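You operate a simulated robot arm through the tools that you are given. There is no shell and no other tool.

The job below is to be done with a simulated two-armed robot. You get a single attempt, and the scene is never put back.

JOB
Print the book in the blue press at 100 degrees and switch off.
Fine: it lies on the bed; the foil under the type is used, so wind on; draw the bed out to show the print.

Only the result counts: the job must be done as asked and must still hold three seconds after the hand-in. Knocking over, shifting, dropping, spilling or breaking anything else fails it.

ROBOT AND FRAMES
Two 7-joint arms with fingered hands on one trunk that stands fixed in place. Base frame: the origin is at the foot of the trunk, x ahead of it, y to its left, z up. Units: m, degrees, N and s.
The left shoulder is at [0.021, 0.208, 1.348], the right one opposite. With the tool pointing down near the work surface each hand reaches from about 0.1 to 0.66 m from the base axis, measured 20 degrees to its own side. Payload 5 kg a hand.
The TCP of each hand is the grasp point between the finger pads, 0.048 m short of the fingertips. In the tool frame z runs along the fingers and y along their closing line. The gripper opens to 0.16 m; its body begins 0.056 m behind the TCP. The gripper is a hand of 4 fingers: y runs from the thumb to the fingers, the wrist lies at [-0.026, -0.142, -0.252] in the tool frame, and closing takes about 1.5 s.
Orientation is that of the tool frame in the base frame, as a unit quaternion [x, y, z, w]. With the fingers straight down and the wrist toward the robot, the tool's x, y and z point along [0, 1, 0], [1, 0, 0] and [0, 0, -1] of the base frame.

CONTROLS
- The arms move only by the tool arm_command. It takes "left_commands", "right_commands" or both (then of equal length, played together; a hand with none holds still); each is a list of rows, each a list of 3 entries, a list of its own where there are three numbers: the shift along the tool's x, y, z in units of 150 mm (1.0 is 150 mm), then the turn, a rotation vector about the tool's x, y, z in units of 180 degrees (1.0 is 180 degrees), then the opening in per cent of the stroke, from 0 (shut) to 100 (fully open). In form: [[[dx, dy, dz], [rx, ry, rz], claw], ...]. A call has 1 to 20 rows; each row is the pose to reach, as a shift and turn from the pose commanded when the call began, along the tool's axes at that moment. A call with a number of a shift or a turn outside -1 to 1 is refused whole. Rows are played at 5 a second. More than 0.05 m and 8.6 degrees between two rows, or a gripper value outside its range, and nothing of the call is played. Where a pose cannot be reached the arm comes as near as it can. A force on the tool above 90 N (or 10 N above the force at the start of the call, whichever is more), or a blocked arm, ends the call early, and 0.2 s more pass. Each finger travels about 0.108 m/s and halts on what it meets, pressing with about 26 N; the grip force reading is that of the motor and also rises with nothing between the fingers. The clock runs only during rows and for 0.2 s after the last one: add rows that repeat a pose to give the fingers time. The reply holds the time, the measured pose of the TCP, the force on the tool along the base axes, the opening and the grip force, in the units named above and with some noise, with the torque about the TCP (base axes, N m) and any sound that the robot's microphone picked up.
- Cameras (640 x 400 px; columns grow to the right, rows downward): "scene" is now at [0.085, -0.0498, 1.5341]; the picture's right is [-0.53, -0.85, 0.00], its down [-0.50, 0.32, -0.80] and it looks along [0.68, -0.43, -0.59] (base axes); focal length 214 px, centre (320, 200). "left" rides on the left gripper at [-0.087, -0.133, -0.189] in its tool frame; the picture's right is [-0.83, -0.26, 0.49], its down [0.51, -0.71, 0.49] and it looks along [0.22, 0.66, 0.72] (tool axes); focal length 238 px, centre (320, 200). "right" rides on the right gripper at [0.087, -0.132, -0.189] in its tool frame; the picture's right is [-0.83, 0.26, -0.49], its down [-0.51, -0.71, 0.49] and it looks along [-0.22, 0.66, 0.72] (tool axes); focal length 238 px, centre (320, 200). There is no depth. A picture from a camera that has moved, and an enlarged one, comes with that camera's place and axes in the base frame and with its lens.
- snapshot(camera): a new picture of that camera. No time passes.
- raise_lower(by): moves the trunk up (or, below 0, down) by that many m; the arms and the scene camera ride with it, the base frame stays. It gives what a move gives, with no picture.
- grasp_type(shape, hand): the hand has 4 fingers and takes this shape, open, in about a second: jaw (thumb against the fingers, like two jaws); tri (thumb and two fingers); tip (a fingertip pinch); poke (one finger out to press); point (the index stretched); flat (the hand flat); cup (the hand cupped); fist (a fist). The gripper value then closes the fingers along that shape, each until it touches; the sizes above hold for jaw. It gives what a move gives, with no picture.
- aim_head(pan, tilt): turns the head with the scene camera to pan (to the left, within 86 degrees either way) and tilt (down, from -29 to 69), counted from straight ahead of the robot. It gives what a move gives.
- inspect(camera, box): a new picture of the part [left, top, right, bottom] of that camera's present view, enlarged. No time passes.
- hand_in(): hands the job in; it is judged then, once.

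Places have to be worked out from the pictures, the camera data and where the tool is seen. Open the grippers and draw the arms clear of the work before you hand the job in, unless the task says otherwise.

The tools are called as a command line: name --argument value ..., lists and objects as JSON in quotes. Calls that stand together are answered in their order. arm_command: Moves the arms, as the interface text tells. Its arguments: {"type":"object","properties":{"left_commands":{"type":"array","items":{"type":"array"}},"right_commands":{"type":"array","items":{"type":"array"}}},"required":[]} The other tools are called the same way: raise_lower (by) moves the trunk up or down; grasp_type (shape, hand) gives the hand a shape; aim_head (pan, tilt) turns the head that bears the scene camera; snapshot (camera) takes a picture; inspect (camera, box) takes an enlarged picture of a part of a camera's view; hand_in () hands the job in.

At the start:

```text
clock: 0.0
left_position: [0.5977, -0.0466, 1.3906]
left_orientation: [0.707, 0.707, 0.0, 0.0]
left_contact_force: [-0.2, -0.2, 0.4]
left_ft_torque: [-0.04, -0.02, 0.01]
left_grip_width: 0.1596
left_finger_force: 0.0
left_shape: jaw
right_position: [0.4309, -0.5913, 1.4498]
right_orientation: [0.707, 0.707, 0.0, -0.001]
right_contact_force: [-0.9, -0.2, -0.2]
right_ft_torque: [-0.03, -0.03, -0.02]
right_grip_width: 0.1595
right_finger_force: 0.1
right_shape: jaw
trunk travel left (down, up): [-0.35, 0.34]
head pan, tilt (commanded): [-32.2, 36.4]
```

scene: 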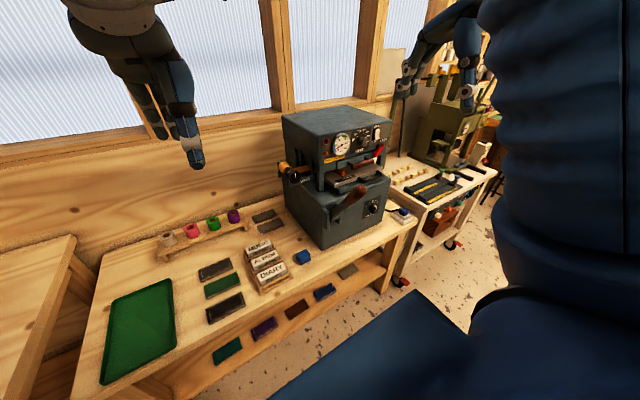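
right: 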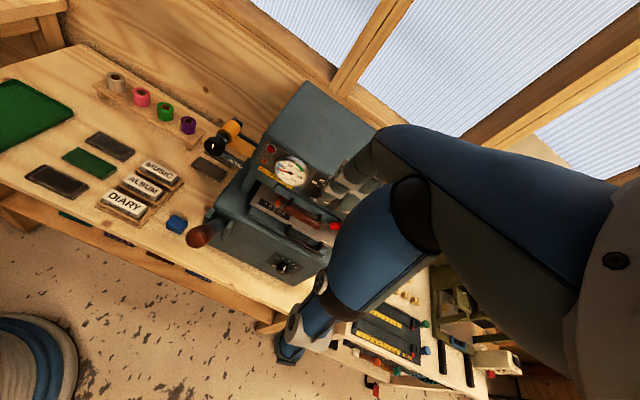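
left: 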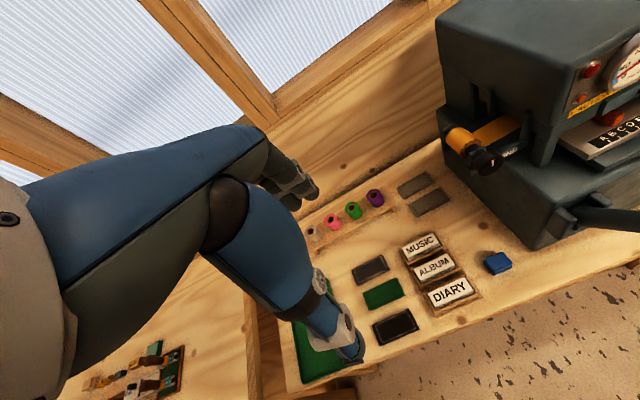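

The first pictures show a blue-grey press on the bench, with a gauge, switches, a foil roll at its left and a lever in front. I will enlarge the views of the press before moving anything.

inspect --camera "scene" --box '[260, 90, 420, 260]'

inspect --camera "right" --box '[180, 80, 380, 290]'

inspect --camera "left" --box '[420, 0, 640, 260]'

```text
2.35 times, centred on (340, 175) of scene
camera zoom: at [0.085, -0.0498, 1.5341], right [-0.53, -0.85, 0.0], down [-0.5, 0.32, -0.8], along [0.68, -0.43, -0.59], focal length 505 px, centre (273, 259)
```

zoom: 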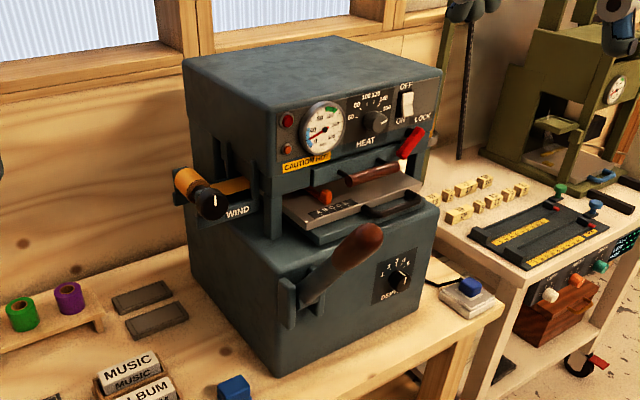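

```text
1.90 times, centred on (280, 185) of right
camera zoom: at [0.297, -0.5047, 1.639], right [0.26, -0.83, 0.49], down [-0.71, -0.51, -0.49], along [0.66, -0.22, -0.72], focal length 454 px, centre (396, 229)
```

zoom: 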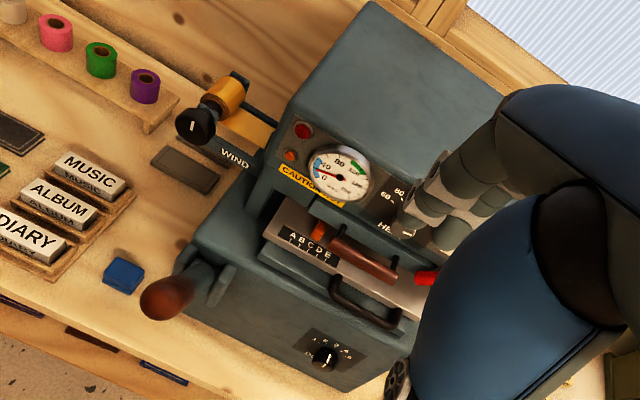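

```text
1.54 times, centred on (530, 130) of left
camera zoom: at [0.4643, -0.1327, 1.5794], right [-0.26, -0.83, -0.49], down [-0.71, 0.51, -0.49], along [0.66, 0.22, -0.72], focal length 367 px, centre (-3, 308)
```

zoom: 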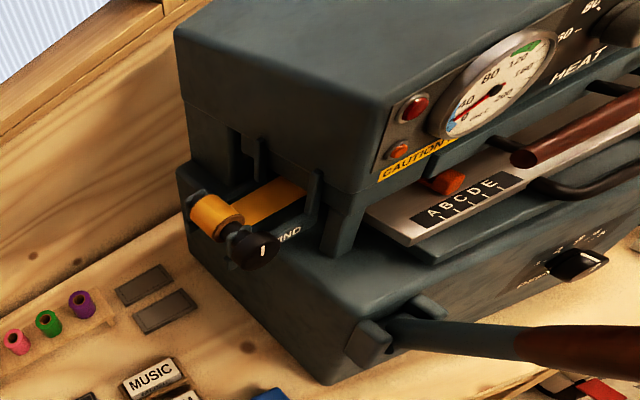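

Next I zoom in tighter on the press face and its controls.

inspect --camera "scene" --box '[320, 115, 400, 165]'

inspect --camera "scene" --box '[320, 150, 420, 220]'

inspect --camera "scene" --box '[270, 150, 350, 200]'

inspect --camera "right" --box '[240, 140, 360, 215]'

inspect --camera "right" --box '[240, 200, 360, 275]'

inspect --camera "left" --box '[540, 30, 640, 100]'

inspect --camera "left" --box '[540, 90, 640, 160]'

inspect --camera "left" --box '[430, 90, 540, 190]'

```text
8.00 times, centred on (360, 140) of scene
camera zoom: at [0.085, -0.0498, 1.5341], right [-0.53, -0.85, 0.0], down [-0.5, 0.32, -0.8], along [0.68, -0.43, -0.59], focal length 1716 px, centre (0, 680)
```

zoom: 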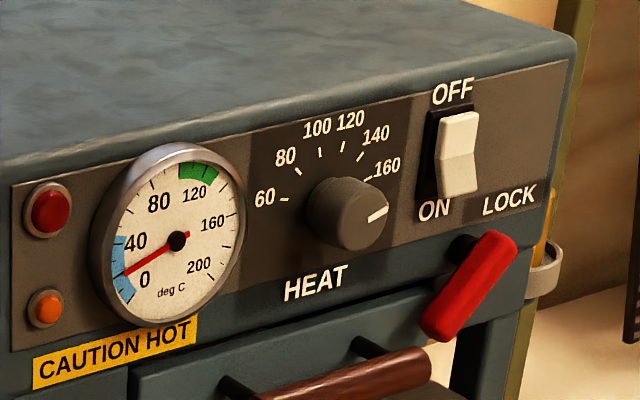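

```text
5.71 times, centred on (370, 185) of scene
camera zoom: at [0.085, -0.0498, 1.5341], right [-0.53, -0.85, 0.0], down [-0.5, 0.32, -0.8], along [0.68, -0.43, -0.59], focal length 1226 px, centre (34, 286)
```

zoom: 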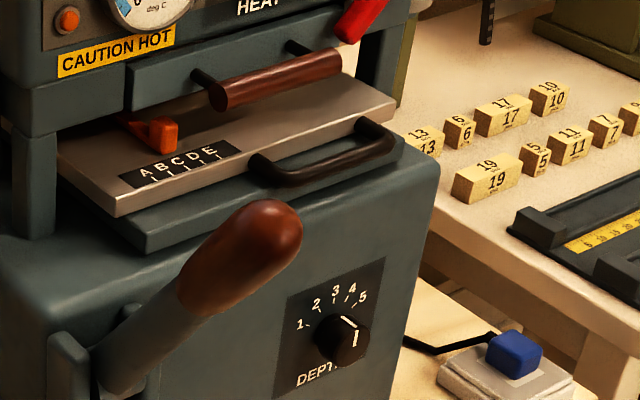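

```text
8.00 times, centred on (310, 175) of scene
camera zoom: at [0.085, -0.0498, 1.5341], right [-0.53, -0.85, 0.0], down [-0.5, 0.32, -0.8], along [0.68, -0.43, -0.59], focal length 1716 px, centre (400, 400)
```

zoom: 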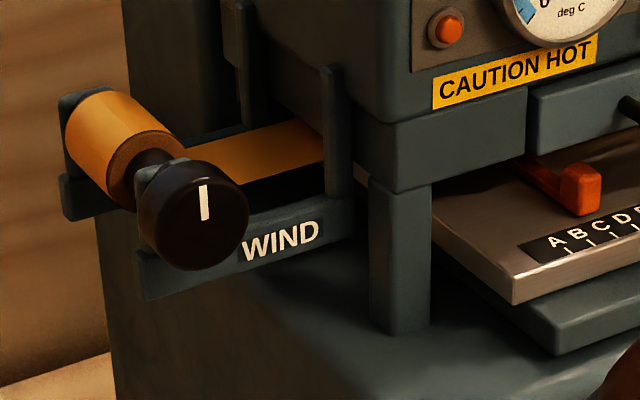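

```text
5.33 times, centred on (300, 178) of right
camera zoom: at [0.297, -0.5047, 1.639], right [0.26, -0.83, 0.49], down [-0.71, -0.51, -0.49], along [0.66, -0.22, -0.72], focal length 1271 px, centre (427, 320)
```

zoom: 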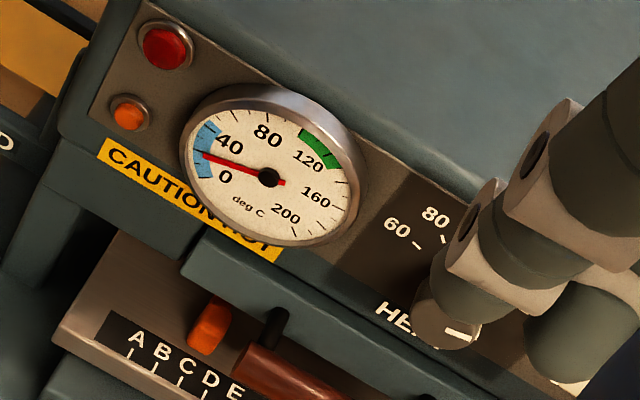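

```text
5.33 times, centred on (300, 238) of right
camera zoom: at [0.297, -0.5047, 1.639], right [0.26, -0.83, 0.49], down [-0.71, -0.51, -0.49], along [0.66, -0.22, -0.72], focal length 1271 px, centre (427, 0)
```

zoom: 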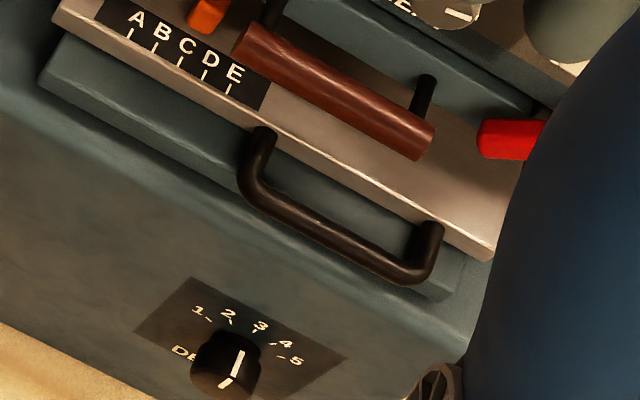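

```text
5.71 times, centred on (590, 65) of left
camera zoom: at [0.4643, -0.1327, 1.5794], right [-0.26, -0.83, -0.49], down [-0.71, 0.51, -0.49], along [0.66, 0.22, -0.72], focal length 1362 px, centre (-1223, 971)
```

zoom: 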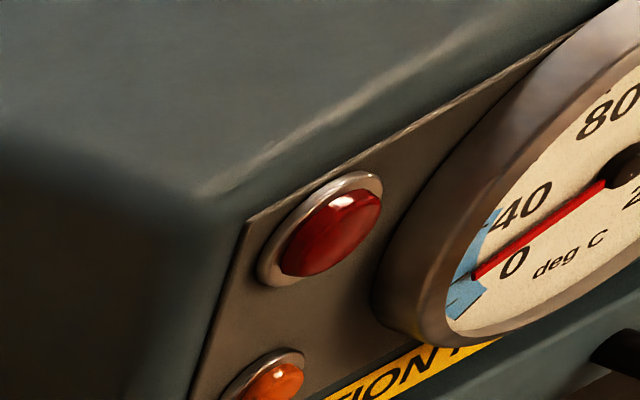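

```text
5.71 times, centred on (590, 125) of left
camera zoom: at [0.4643, -0.1327, 1.5794], right [-0.26, -0.83, -0.49], down [-0.71, 0.51, -0.49], along [0.66, 0.22, -0.72], focal length 1362 px, centre (-1223, 629)
```

zoom: 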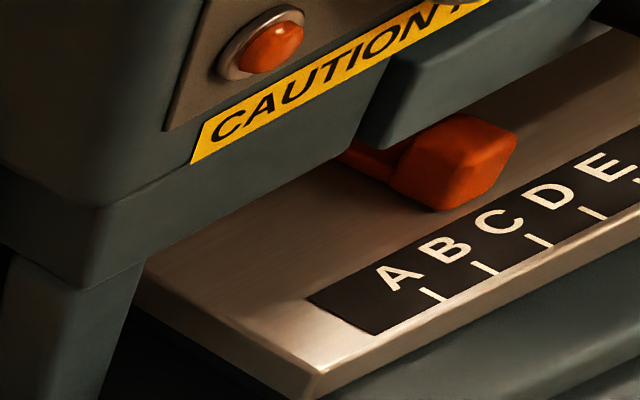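

```text
4.00 times, centred on (485, 140) of left
camera zoom: at [0.4643, -0.1327, 1.5794], right [-0.26, -0.83, -0.49], down [-0.71, 0.51, -0.49], along [0.66, 0.22, -0.72], focal length 953 px, centre (-340, 440)
```

zoom: 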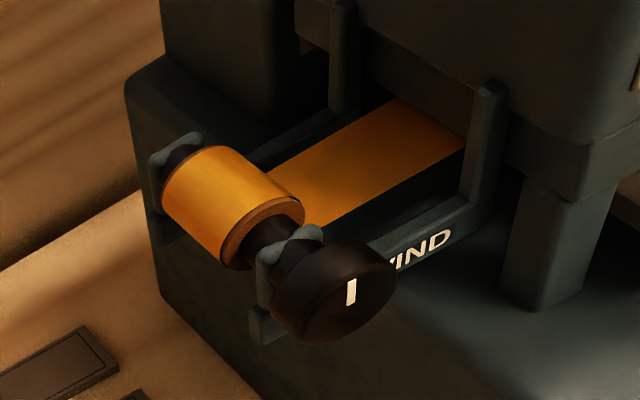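

The press front faces the robot at roughly x=0.70, with the gauge at y≈-0.54, the heat knob at y≈-0.65 and the lever handle end near (0.48,-0.45,1.17). I look closer at the knob pointer, the rocker, the lock, the bed and the foil.

inspect --camera "scene" --box '[348, 125, 388, 150]'

inspect --camera "scene" --box '[365, 125, 405, 165]'

inspect --camera "scene" --box '[275, 155, 325, 190]'

inspect --camera "scene" --box '[325, 155, 395, 200]'

inspect --camera "scene" --box '[380, 190, 430, 230]'

inspect --camera "scene" --box '[390, 40, 510, 140]'

inspect --camera "scene" --box '[140, 190, 340, 330]'

```text
16.00 times, centred on (368, 138) of scene
camera zoom: at [0.085, -0.0498, 1.5341], right [-0.53, -0.85, 0.0], down [-0.5, 0.32, -0.8], along [0.68, -0.43, -0.59], focal length 3432 px, centre (-448, 1200)
```

zoom: 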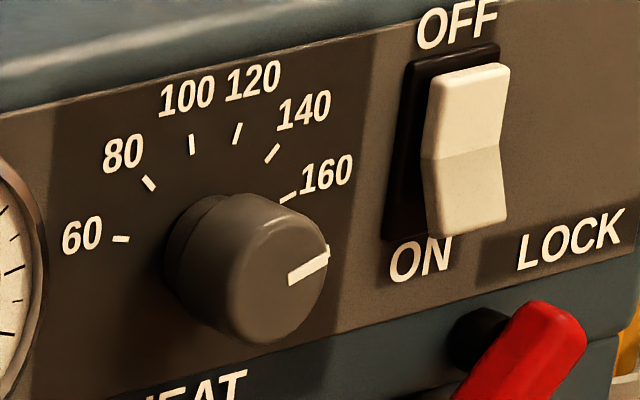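

```text
10.00 times, centred on (385, 145) of scene
camera zoom: at [0.085, -0.0498, 1.5341], right [-0.53, -0.85, 0.0], down [-0.5, 0.32, -0.8], along [0.68, -0.43, -0.59], focal length 2145 px, centre (-330, 750)
```

zoom: 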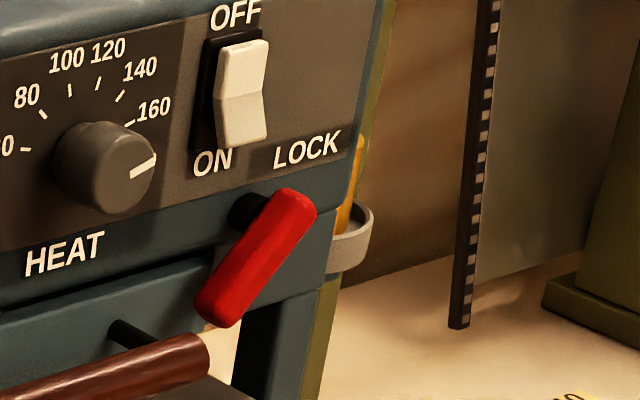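

```text
11.43 times, centred on (300, 172) of scene
camera zoom: at [0.085, -0.0498, 1.5341], right [-0.53, -0.85, 0.0], down [-0.5, 0.32, -0.8], along [0.68, -0.43, -0.59], focal length 2451 px, centre (549, 514)
```

zoom: 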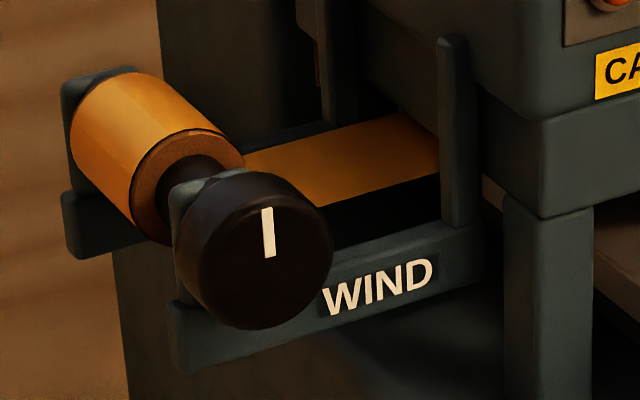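

```text
8.89 times, centred on (360, 178) of scene
camera zoom: at [0.085, -0.0498, 1.5341], right [-0.53, -0.85, 0.0], down [-0.5, 0.32, -0.8], along [0.68, -0.43, -0.59], focal length 1906 px, centre (-36, 400)
```

zoom: 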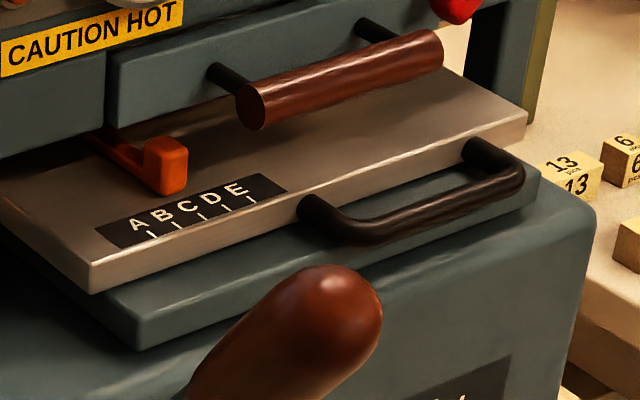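

```text
10.00 times, centred on (405, 210) of scene
camera zoom: at [0.085, -0.0498, 1.5341], right [-0.53, -0.85, 0.0], down [-0.5, 0.32, -0.8], along [0.68, -0.43, -0.59], focal length 2145 px, centre (-530, 100)
```

zoom: 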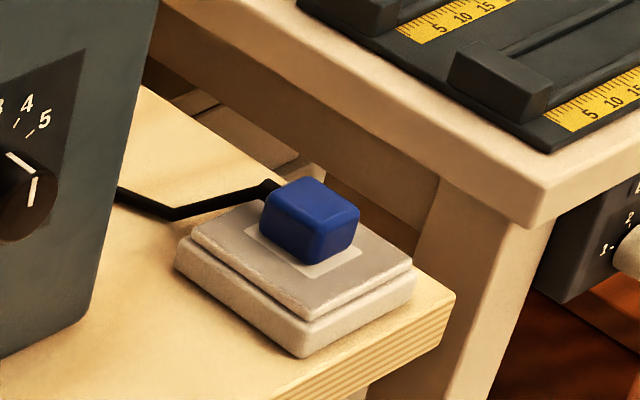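

```text
4.00 times, centred on (450, 90) of scene
camera zoom: at [0.085, -0.0498, 1.5341], right [-0.53, -0.85, 0.0], down [-0.5, 0.32, -0.8], along [0.68, -0.43, -0.59], focal length 858 px, centre (-200, 640)
```

zoom: 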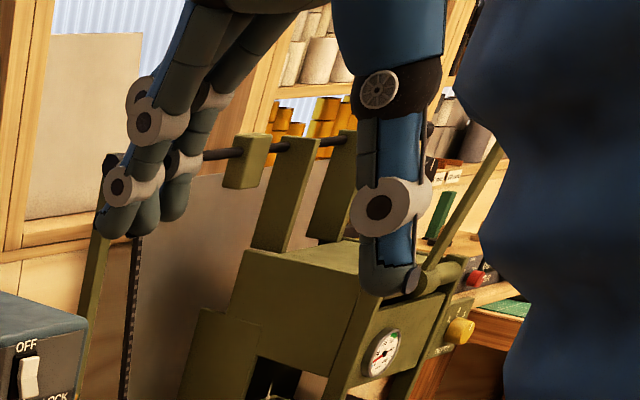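

```text
2.86 times, centred on (240, 260) of scene
camera zoom: at [0.085, -0.0498, 1.5341], right [-0.53, -0.85, 0.0], down [-0.5, 0.32, -0.8], along [0.68, -0.43, -0.59], focal length 613 px, centre (549, 29)
```

zoom: 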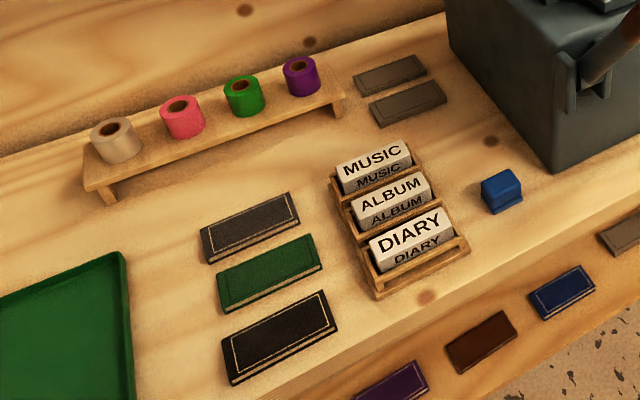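

The rocker sits at OFF and the knob mark points past 160, while two blue blocks lie either side of the press. I zoom in on those, the lamps and the lock from other cameras.

inspect --camera "left" --box '[470, 235, 530, 285]'

inspect --camera "scene" --box '[285, 240, 325, 270]'

inspect --camera "scene" --box '[320, 125, 360, 150]'

inspect --camera "scene" --box '[180, 290, 430, 400]'

inspect --camera "scene" --box '[360, 190, 400, 215]'

inspect --camera "right" --box '[270, 180, 350, 260]'

```text
8.00 times, centred on (500, 260) of left
camera zoom: at [0.4643, -0.1327, 1.5794], right [-0.26, -0.83, -0.49], down [-0.71, 0.51, -0.49], along [0.66, 0.22, -0.72], focal length 1907 px, centre (-1120, -280)
```

zoom: 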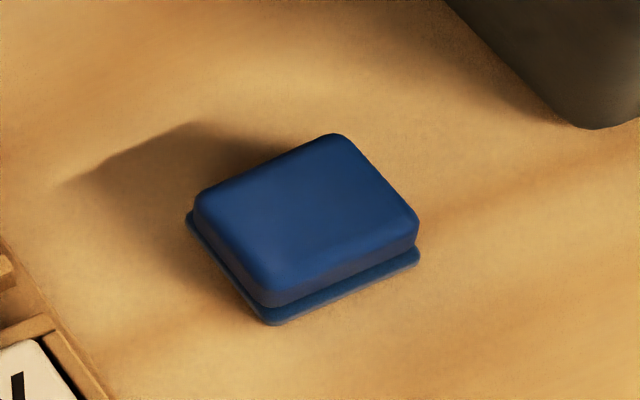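

```text
13.33 times, centred on (305, 255) of scene
camera zoom: at [0.085, -0.0498, 1.5341], right [-0.53, -0.85, 0.0], down [-0.5, 0.32, -0.8], along [0.68, -0.43, -0.59], focal length 2860 px, centre (520, -533)
```

zoom: 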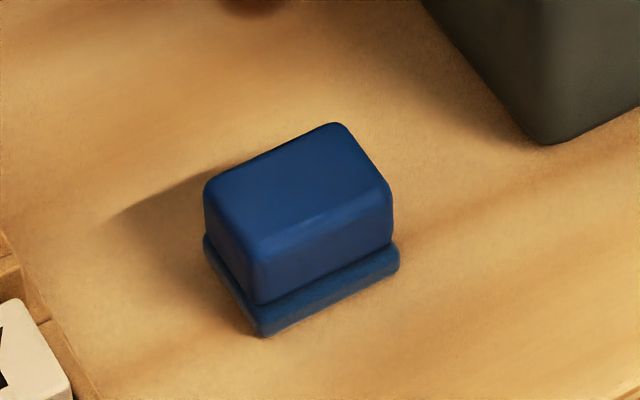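

```text
16.00 times, centred on (340, 138) of scene
camera zoom: at [0.085, -0.0498, 1.5341], right [-0.53, -0.85, 0.0], down [-0.5, 0.32, -0.8], along [0.68, -0.43, -0.59], focal length 3432 px, centre (0, 1200)
```

zoom: 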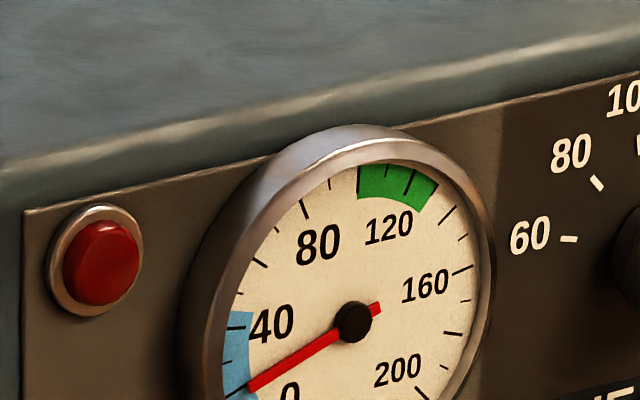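

```text
2.56 times, centred on (305, 345) of scene
camera zoom: at [0.085, -0.0498, 1.5341], right [-0.53, -0.85, 0.0], down [-0.5, 0.32, -0.8], along [0.68, -0.43, -0.59], focal length 549 px, centre (358, -171)
```

zoom: 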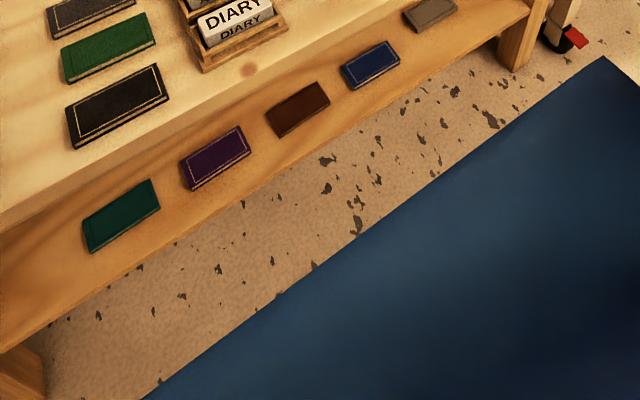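

```text
16.00 times, centred on (380, 202) of scene
camera zoom: at [0.085, -0.0498, 1.5341], right [-0.53, -0.85, 0.0], down [-0.5, 0.32, -0.8], along [0.68, -0.43, -0.59], focal length 3432 px, centre (-640, 160)
```

zoom: 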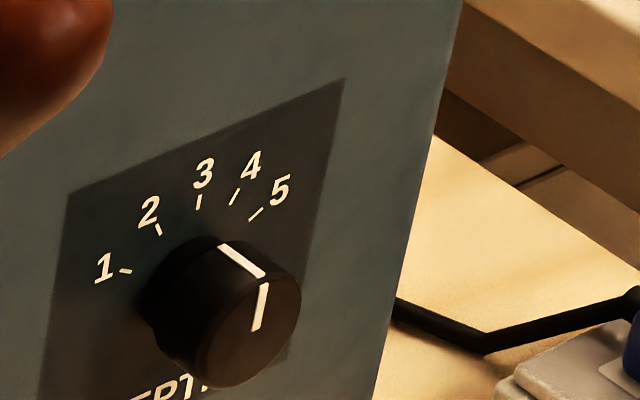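

```text
5.00 times, centred on (310, 220) of right
camera zoom: at [0.297, -0.5047, 1.639], right [0.26, -0.83, 0.49], down [-0.71, -0.51, -0.49], along [0.66, -0.22, -0.72], focal length 1192 px, centre (370, 100)
```

zoom: 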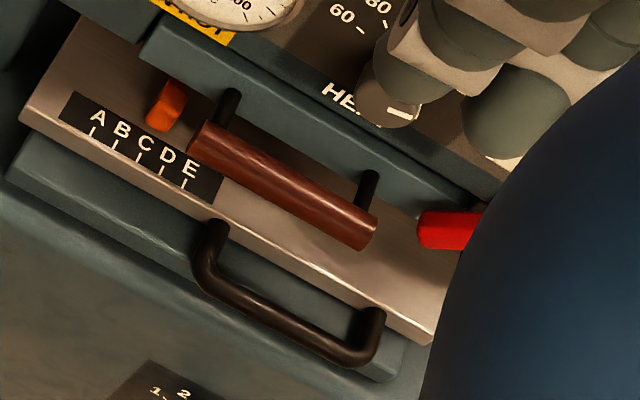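

The face layout is clear, but I need a lower side view to see the gap with the book, the foil path and the lock. I move the left hand back and down, yawed toward the press, to use its camera as an observer.

arm_command --left_commands '[[[-0.1, -0.1, 0.095], [-0.0226, -0.0133, 0.0321], 100], [[-0.2, -0.2, 0.19], [-0.0451, -0.0266, 0.0641], 100], [[-0.3, -0.3, 0.285], [-0.0677, -0.0398, 0.0962], 100], [[-0.4, -0.4, 0.38], [-0.0902, -0.0531, 0.1283], 100], [[-0.5, -0.5, 0.475], [-0.1128, -0.0664, 0.1604], 100], [[-0.6, -0.6, 0.57], [-0.1353, -0.0797, 0.1924], 100], [[-0.7, -0.7, 0.665], [-0.1579, -0.093, 0.2245], 100], [[-0.8, -0.8, 0.76], [-0.1804, -0.1062, 0.2566], 100], [[-0.9, -0.9, 0.855], [-0.203, -0.1195, 0.2886], 100], [[-1.0, -1.0, 0.95], [-0.2255, -0.1328, 0.3207], 100]]'

snapshot --camera "left"

snapshot --camera "scene"

```text
clock: 2.2
left_position: [0.4485, -0.1975, 1.2486]
left_orientation: [0.895, 0.231, 0.095, 0.37]
left_contact_force: [-0.3, -0.9, 0.3]
left_ft_torque: [0.02, 0.02, -0.03]
left_grip_width: 0.1597
left_finger_force: 0.0
left_shape: jaw
right_position: [0.433, -0.5912, 1.4496]
right_orientation: [0.707, 0.707, -0.001, 0.0]
right_contact_force: [0.2, -0.3, 0.1]
right_ft_torque: [0.0, 0.04, -0.01]
right_grip_width: 0.1596
right_finger_force: 0.1
right_shape: jaw
trunk travel left (down, up): [-0.35, 0.34]
head pan, tilt (commanded): [-32.2, 36.4]
```

```text
taken
camera left: at [0.2611, -0.0401, 1.2877], right [-0.65, -0.55, -0.53], down [0.37, 0.38, -0.85], along [0.66, -0.75, -0.05], focal length 238 px, centre (320, 200)
```

left: 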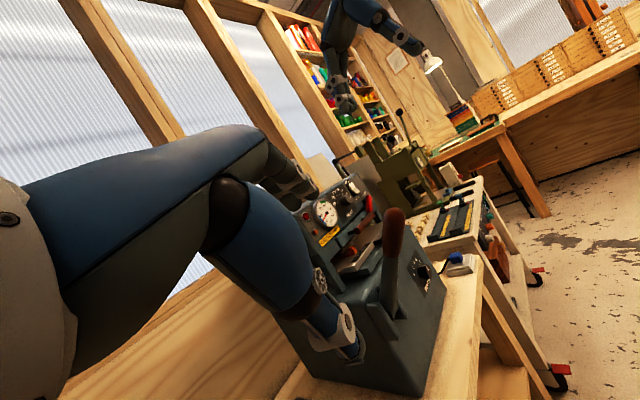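

```text
taken
camera scene: at [0.0858, -0.0501, 1.534], right [-0.53, -0.85, 0.0], down [-0.5, 0.32, -0.8], along [0.68, -0.43, -0.59], focal length 214 px, centre (320, 200)
```

scene: 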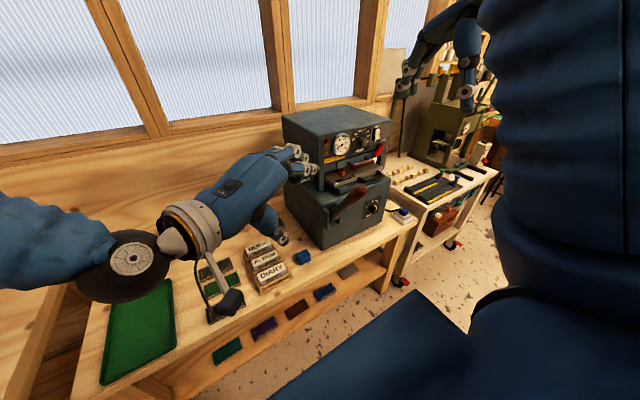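

The hand covers part of its own camera view, but the press front shows. I zoom in on that part.

inspect --camera "left" --box '[290, 160, 450, 260]'

inspect --camera "left" --box '[300, 180, 380, 280]'

inspect --camera "left" --box '[340, 190, 420, 250]'

```text
4.00 times, centred on (370, 210) of left
camera zoom: at [0.2611, -0.0401, 1.2877], right [-0.65, -0.55, -0.53], down [0.37, 0.38, -0.85], along [0.66, -0.75, -0.05], focal length 953 px, centre (120, 160)
```

zoom: 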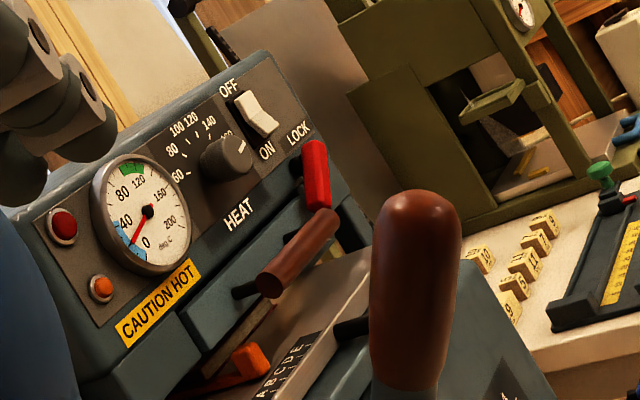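

```text
4.00 times, centred on (340, 230) of left
camera zoom: at [0.2611, -0.0401, 1.2877], right [-0.65, -0.55, -0.53], down [0.37, 0.38, -0.85], along [0.66, -0.75, -0.05], focal length 953 px, centre (240, 80)
```

zoom: 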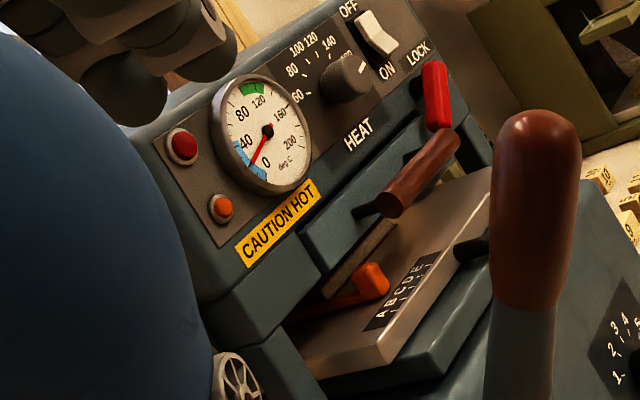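

```text
6.67 times, centred on (380, 220) of left
camera zoom: at [0.2611, -0.0401, 1.2877], right [-0.65, -0.55, -0.53], down [0.37, 0.38, -0.85], along [0.66, -0.75, -0.05], focal length 1589 px, centre (-80, 67)
```

zoom: 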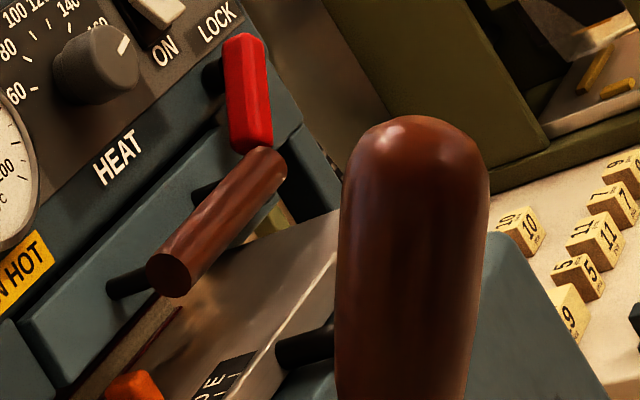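

The heat mark is at 160 (75° right of top), so it needs -90° about the knob axis to reach 100. The red lock lever lies across the corner of the type drawer. I try the "tri" shape on the right hand and look at the finger geometry.

grasp_type --shape "tri" --hand "right"

snapshot --camera "right"

inspect --camera "scene" --box '[390, 0, 510, 110]'

inspect --camera "left" --box '[310, 0, 450, 130]'

```text
clock: 3.1
left_position: [0.4468, -0.1966, 1.2486]
left_orientation: [0.894, 0.232, 0.096, 0.371]
left_contact_force: [0.5, 0.2, -0.2]
left_ft_torque: [-0.01, 0.04, -0.01]
left_grip_width: 0.1598
left_finger_force: 0.1
left_shape: jaw
right_position: [0.4313, -0.591, 1.4511]
right_orientation: [0.707, 0.707, 0.0, 0.001]
right_contact_force: [-0.4, -0.7, -0.2]
right_ft_torque: [0.03, 0.02, 0.01]
right_grip_width: 0.1596
right_finger_force: 0.0
right_shape: tri
trunk travel left (down, up): [-0.35, 0.34]
head pan, tilt (commanded): [-32.2, 36.4]
```

```text
taken
camera right: at [0.2972, -0.5048, 1.6389], right [0.26, -0.83, 0.49], down [-0.71, -0.51, -0.49], along [0.66, -0.22, -0.72], focal length 238 px, centre (320, 200)
```

right: 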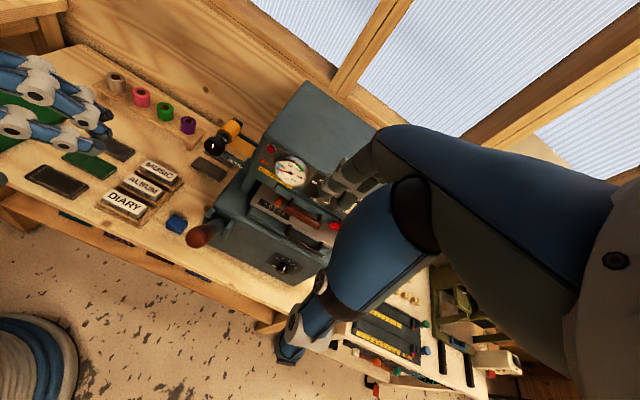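

```text
3.64 times, centred on (450, 55) of scene
camera zoom: at [0.0852, -0.0499, 1.5341], right [-0.53, -0.85, 0.0], down [-0.5, 0.32, -0.8], along [0.68, -0.43, -0.59], focal length 780 px, centre (-153, 727)
```

zoom: 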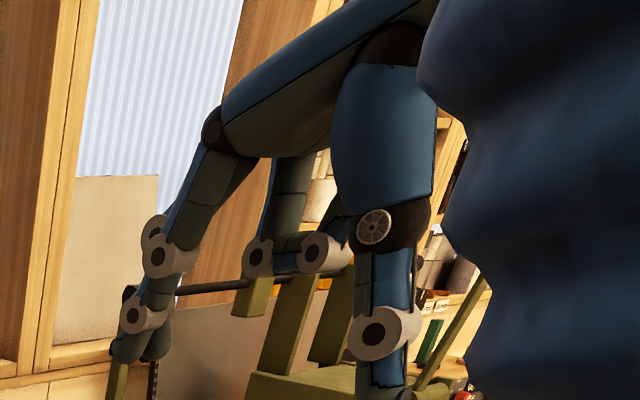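

```text
3.08 times, centred on (380, 65) of left
camera zoom: at [0.2605, -0.0399, 1.2884], right [-0.65, -0.55, -0.53], down [0.37, 0.38, -0.85], along [0.66, -0.75, -0.05], focal length 733 px, centre (135, 615)
```

zoom: 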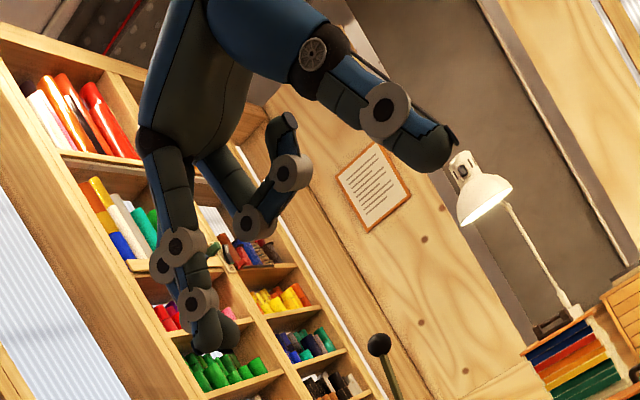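

A paper is pinned to the wall behind. I zoom in, as it may hold instructions for the press.

inspect --camera "left" --box '[384, 44, 416, 76]'

inspect --camera "left" --box '[392, 50, 408, 62]'

inspect --camera "left" --box '[394, 58, 414, 72]'

```text
12.50 times, centred on (400, 60) of left
camera zoom: at [0.2605, -0.0399, 1.2884], right [-0.65, -0.55, -0.53], down [0.37, 0.38, -0.85], along [0.66, -0.75, -0.05], focal length 2979 px, centre (-680, 1950)
```

zoom: 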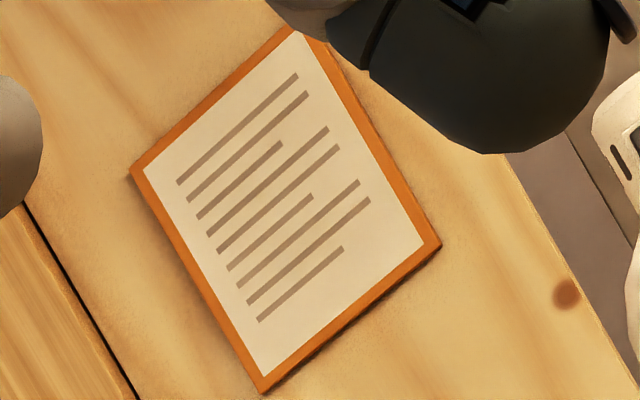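

```text
16.00 times, centred on (400, 56) of left
camera zoom: at [0.2605, -0.0399, 1.2884], right [-0.65, -0.55, -0.53], down [0.37, 0.38, -0.85], along [0.66, -0.75, -0.05], focal length 3814 px, centre (-960, 2504)
```

zoom: 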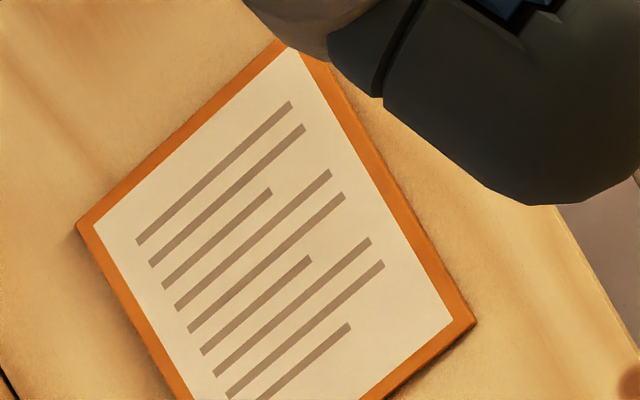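

```text
16.00 times, centred on (404, 65) of left
camera zoom: at [0.2605, -0.0399, 1.2884], right [-0.65, -0.55, -0.53], down [0.37, 0.38, -0.85], along [0.66, -0.75, -0.05], focal length 3814 px, centre (-1024, 2360)
```

zoom: 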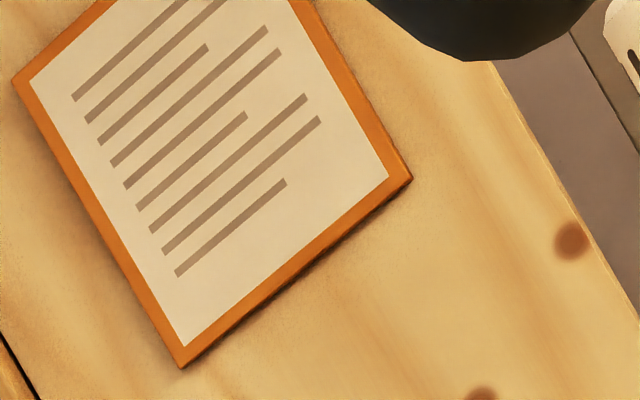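

The sheet is only decoration. I try the "tip" shape, partly closed in free air, to see where the pads meet.

grasp_type --shape "tip" --hand "right"

inspect --camera "left" --box '[310, 0, 450, 130]'

inspect --camera "scene" --box '[390, 0, 510, 110]'

arm_command --right_commands '[[[0, 0, 0], [0, 0, 0], 50], [[0, 0, 0], [0, 0, 0], 50], [[0, 0, 0], [0, 0, 0], 50], [[0, 0, 0], [0, 0, 0], 50], [[0, 0, 0], [0, 0, 0], 50]]'

inspect --camera "left" --box '[310, 0, 450, 130]'

snapshot --camera "right"

arm_command --right_commands '[[[0, 0, 0], [0, 0, 0], 0], [[0, 0, 0], [0, 0, 0], 0], [[0, 0, 0], [0, 0, 0], 0], [[0, 0, 0], [0, 0, 0], 0], [[0, 0, 0], [0, 0, 0], 0], [[0, 0, 0], [0, 0, 0], 0]]'

inspect --camera "left" --box '[310, 0, 450, 130]'

snapshot --camera "right"

inspect --camera "scene" --box '[390, 0, 510, 110]'

```text
clock: 4.0
left_position: [0.4474, -0.1975, 1.2491]
left_orientation: [0.895, 0.231, 0.095, 0.37]
left_contact_force: [-0.5, 0.0, 0.2]
left_ft_torque: [-0.02, 0.02, 0.01]
left_grip_width: 0.1597
left_finger_force: 0.0
left_shape: jaw
right_position: [0.4319, -0.5923, 1.4491]
right_orientation: [0.707, 0.707, 0.001, 0.0]
right_contact_force: [-0.7, 0.7, 0.0]
right_ft_torque: [-0.01, -0.01, -0.02]
right_grip_width: 0.1599
right_finger_force: 0.1
right_shape: tip
trunk travel left (down, up): [-0.35, 0.34]
head pan, tilt (commanded): [-32.2, 36.4]
```

```text
3.08 times, centred on (380, 65) of left
camera zoom: at [0.2604, -0.0398, 1.2884], right [-0.65, -0.55, -0.53], down [0.37, 0.38, -0.85], along [0.66, -0.75, -0.05], focal length 733 px, centre (135, 615)
```

zoom: 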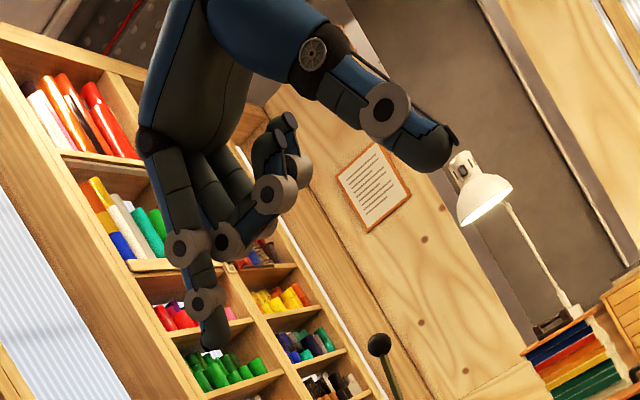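

```text
3.64 times, centred on (450, 55) of scene
camera zoom: at [0.085, -0.0498, 1.5341], right [-0.53, -0.85, 0.0], down [-0.5, 0.32, -0.8], along [0.68, -0.43, -0.59], focal length 780 px, centre (-153, 727)
```

zoom: 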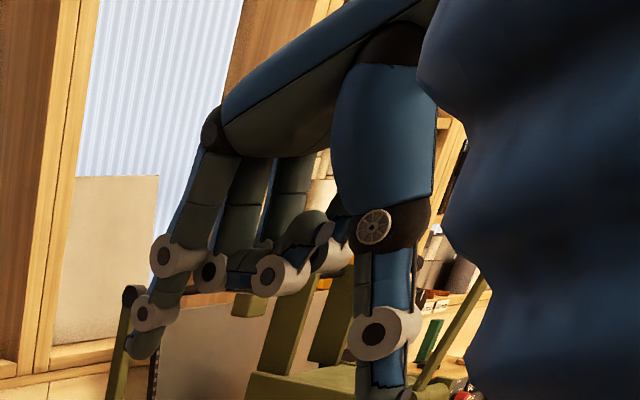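

```text
clock: 5.2
left_position: [0.4478, -0.1977, 1.249]
left_orientation: [0.894, 0.231, 0.096, 0.371]
left_contact_force: [-0.5, 0.4, 0.8]
left_ft_torque: [0.01, -0.01, 0.01]
left_grip_width: 0.1598
left_finger_force: 0.0
left_shape: jaw
right_position: [0.4302, -0.5914, 1.4497]
right_orientation: [0.707, 0.707, -0.001, -0.001]
right_contact_force: [0.4, -0.3, 0.1]
right_ft_torque: [0.01, -0.01, -0.01]
right_grip_width: 0.0806
right_finger_force: 0.0
right_shape: tip
trunk travel left (down, up): [-0.35, 0.34]
head pan, tilt (commanded): [-32.2, 36.4]
```

```text
3.08 times, centred on (380, 65) of left
camera zoom: at [0.2603, -0.0398, 1.2882], right [-0.65, -0.55, -0.53], down [0.37, 0.38, -0.85], along [0.66, -0.75, -0.05], focal length 733 px, centre (135, 615)
```

zoom: 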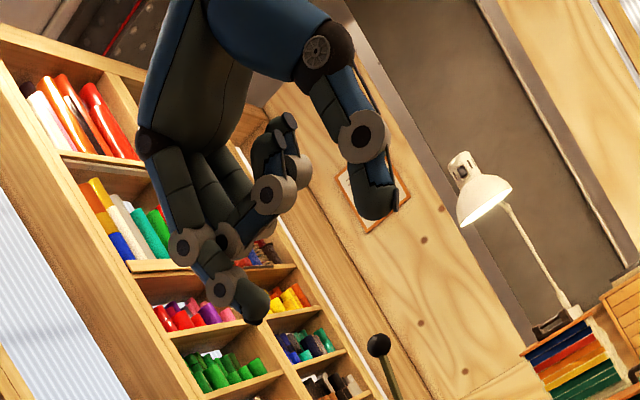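

```text
taken
camera right: at [0.2969, -0.5047, 1.639], right [0.26, -0.83, 0.49], down [-0.71, -0.51, -0.49], along [0.66, -0.22, -0.72], focal length 238 px, centre (320, 200)
```

right: 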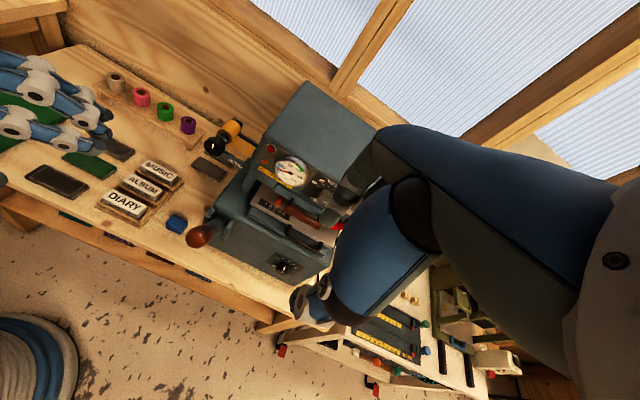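

```text
clock: 6.6
left_position: [0.4463, -0.197, 1.2494]
left_orientation: [0.895, 0.231, 0.095, 0.371]
left_contact_force: [0.5, 0.5, -0.5]
left_ft_torque: [0.0, -0.01, 0.01]
left_grip_width: 0.1599
left_finger_force: 0.0
left_shape: jaw
right_position: [0.4308, -0.5905, 1.4491]
right_orientation: [0.707, 0.707, 0.0, 0.001]
right_contact_force: [-0.1, -0.4, -1.0]
right_ft_torque: [-0.02, -0.01, -0.02]
right_grip_width: 0.0001
right_finger_force: 26.2
right_shape: tip
trunk travel left (down, up): [-0.35, 0.34]
head pan, tilt (commanded): [-32.2, 36.4]
```

```text
3.08 times, centred on (380, 65) of left
camera zoom: at [0.2603, -0.0398, 1.2882], right [-0.65, -0.55, -0.53], down [0.37, 0.38, -0.85], along [0.66, -0.75, -0.05], focal length 733 px, centre (135, 615)
```

zoom: 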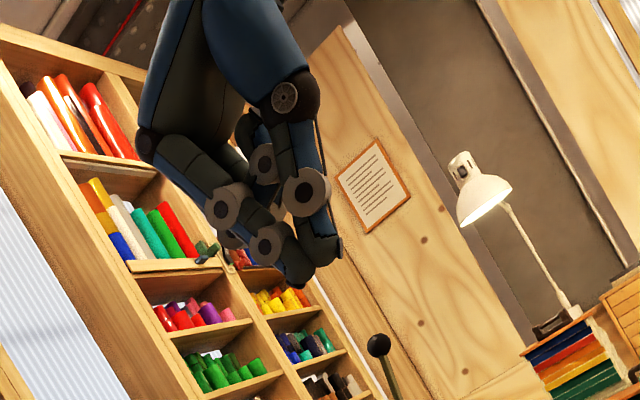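

```text
taken
camera right: at [0.2969, -0.5047, 1.639], right [0.26, -0.83, 0.49], down [-0.71, -0.51, -0.49], along [0.66, -0.22, -0.72], focal length 238 px, centre (320, 200)
```

right: 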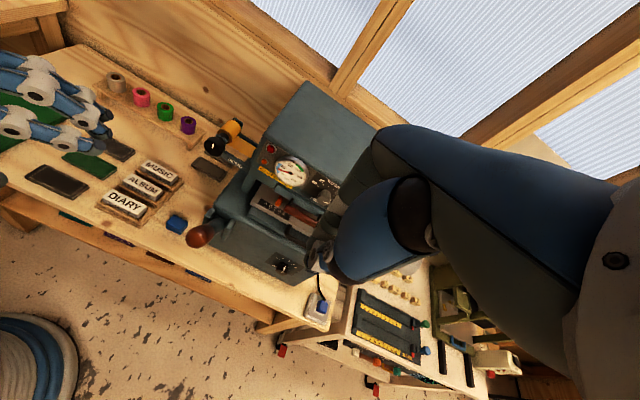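

```text
3.64 times, centred on (450, 55) of scene
camera zoom: at [0.085, -0.0498, 1.5341], right [-0.53, -0.85, 0.0], down [-0.5, 0.32, -0.8], along [0.68, -0.43, -0.59], focal length 780 px, centre (-153, 727)
```

zoom: 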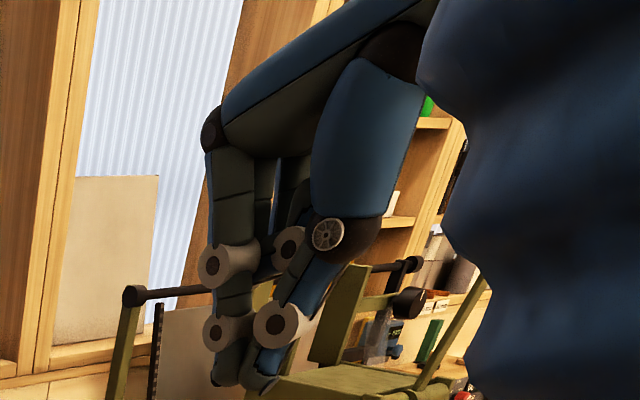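

The closed tip pinch meets about 4 cm beyond the TCP. I take a tighter look at the heat knob and switch from the left camera to fix their positions.

inspect --camera "left" --box '[328, 180, 368, 210]'

inspect --camera "left" --box '[335, 170, 375, 200]'

inspect --camera "right" --box '[280, 160, 350, 220]'

```text
13.33 times, centred on (348, 195) of left
camera zoom: at [0.2603, -0.0398, 1.2882], right [-0.65, -0.55, -0.53], down [0.37, 0.38, -0.85], along [0.66, -0.75, -0.05], focal length 3178 px, centre (-53, 267)
```

zoom: 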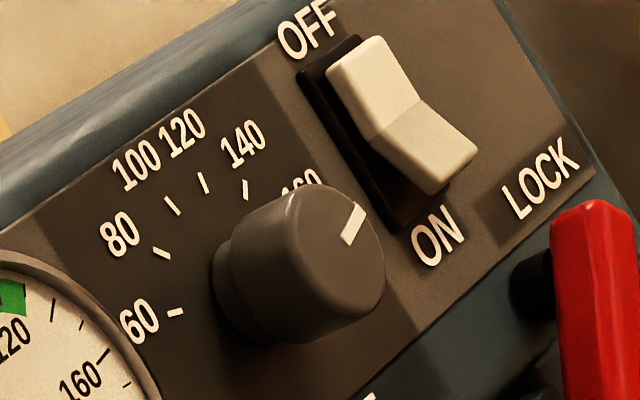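

```text
13.33 times, centred on (355, 185) of left
camera zoom: at [0.2603, -0.0398, 1.2882], right [-0.65, -0.55, -0.53], down [0.37, 0.38, -0.85], along [0.66, -0.75, -0.05], focal length 3178 px, centre (-147, 400)
```

zoom: 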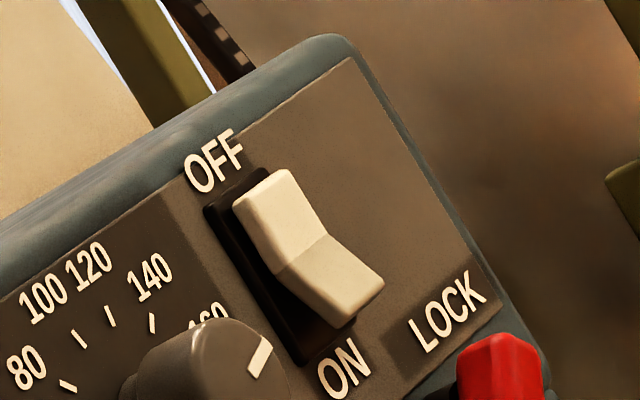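

```text
6.67 times, centred on (315, 190) of right
camera zoom: at [0.2969, -0.5047, 1.639], right [0.26, -0.83, 0.49], down [-0.71, -0.51, -0.49], along [0.66, -0.22, -0.72], focal length 1589 px, centre (353, 267)
```

zoom: 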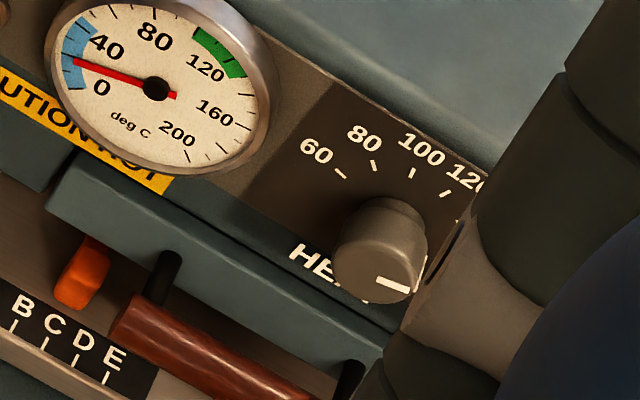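

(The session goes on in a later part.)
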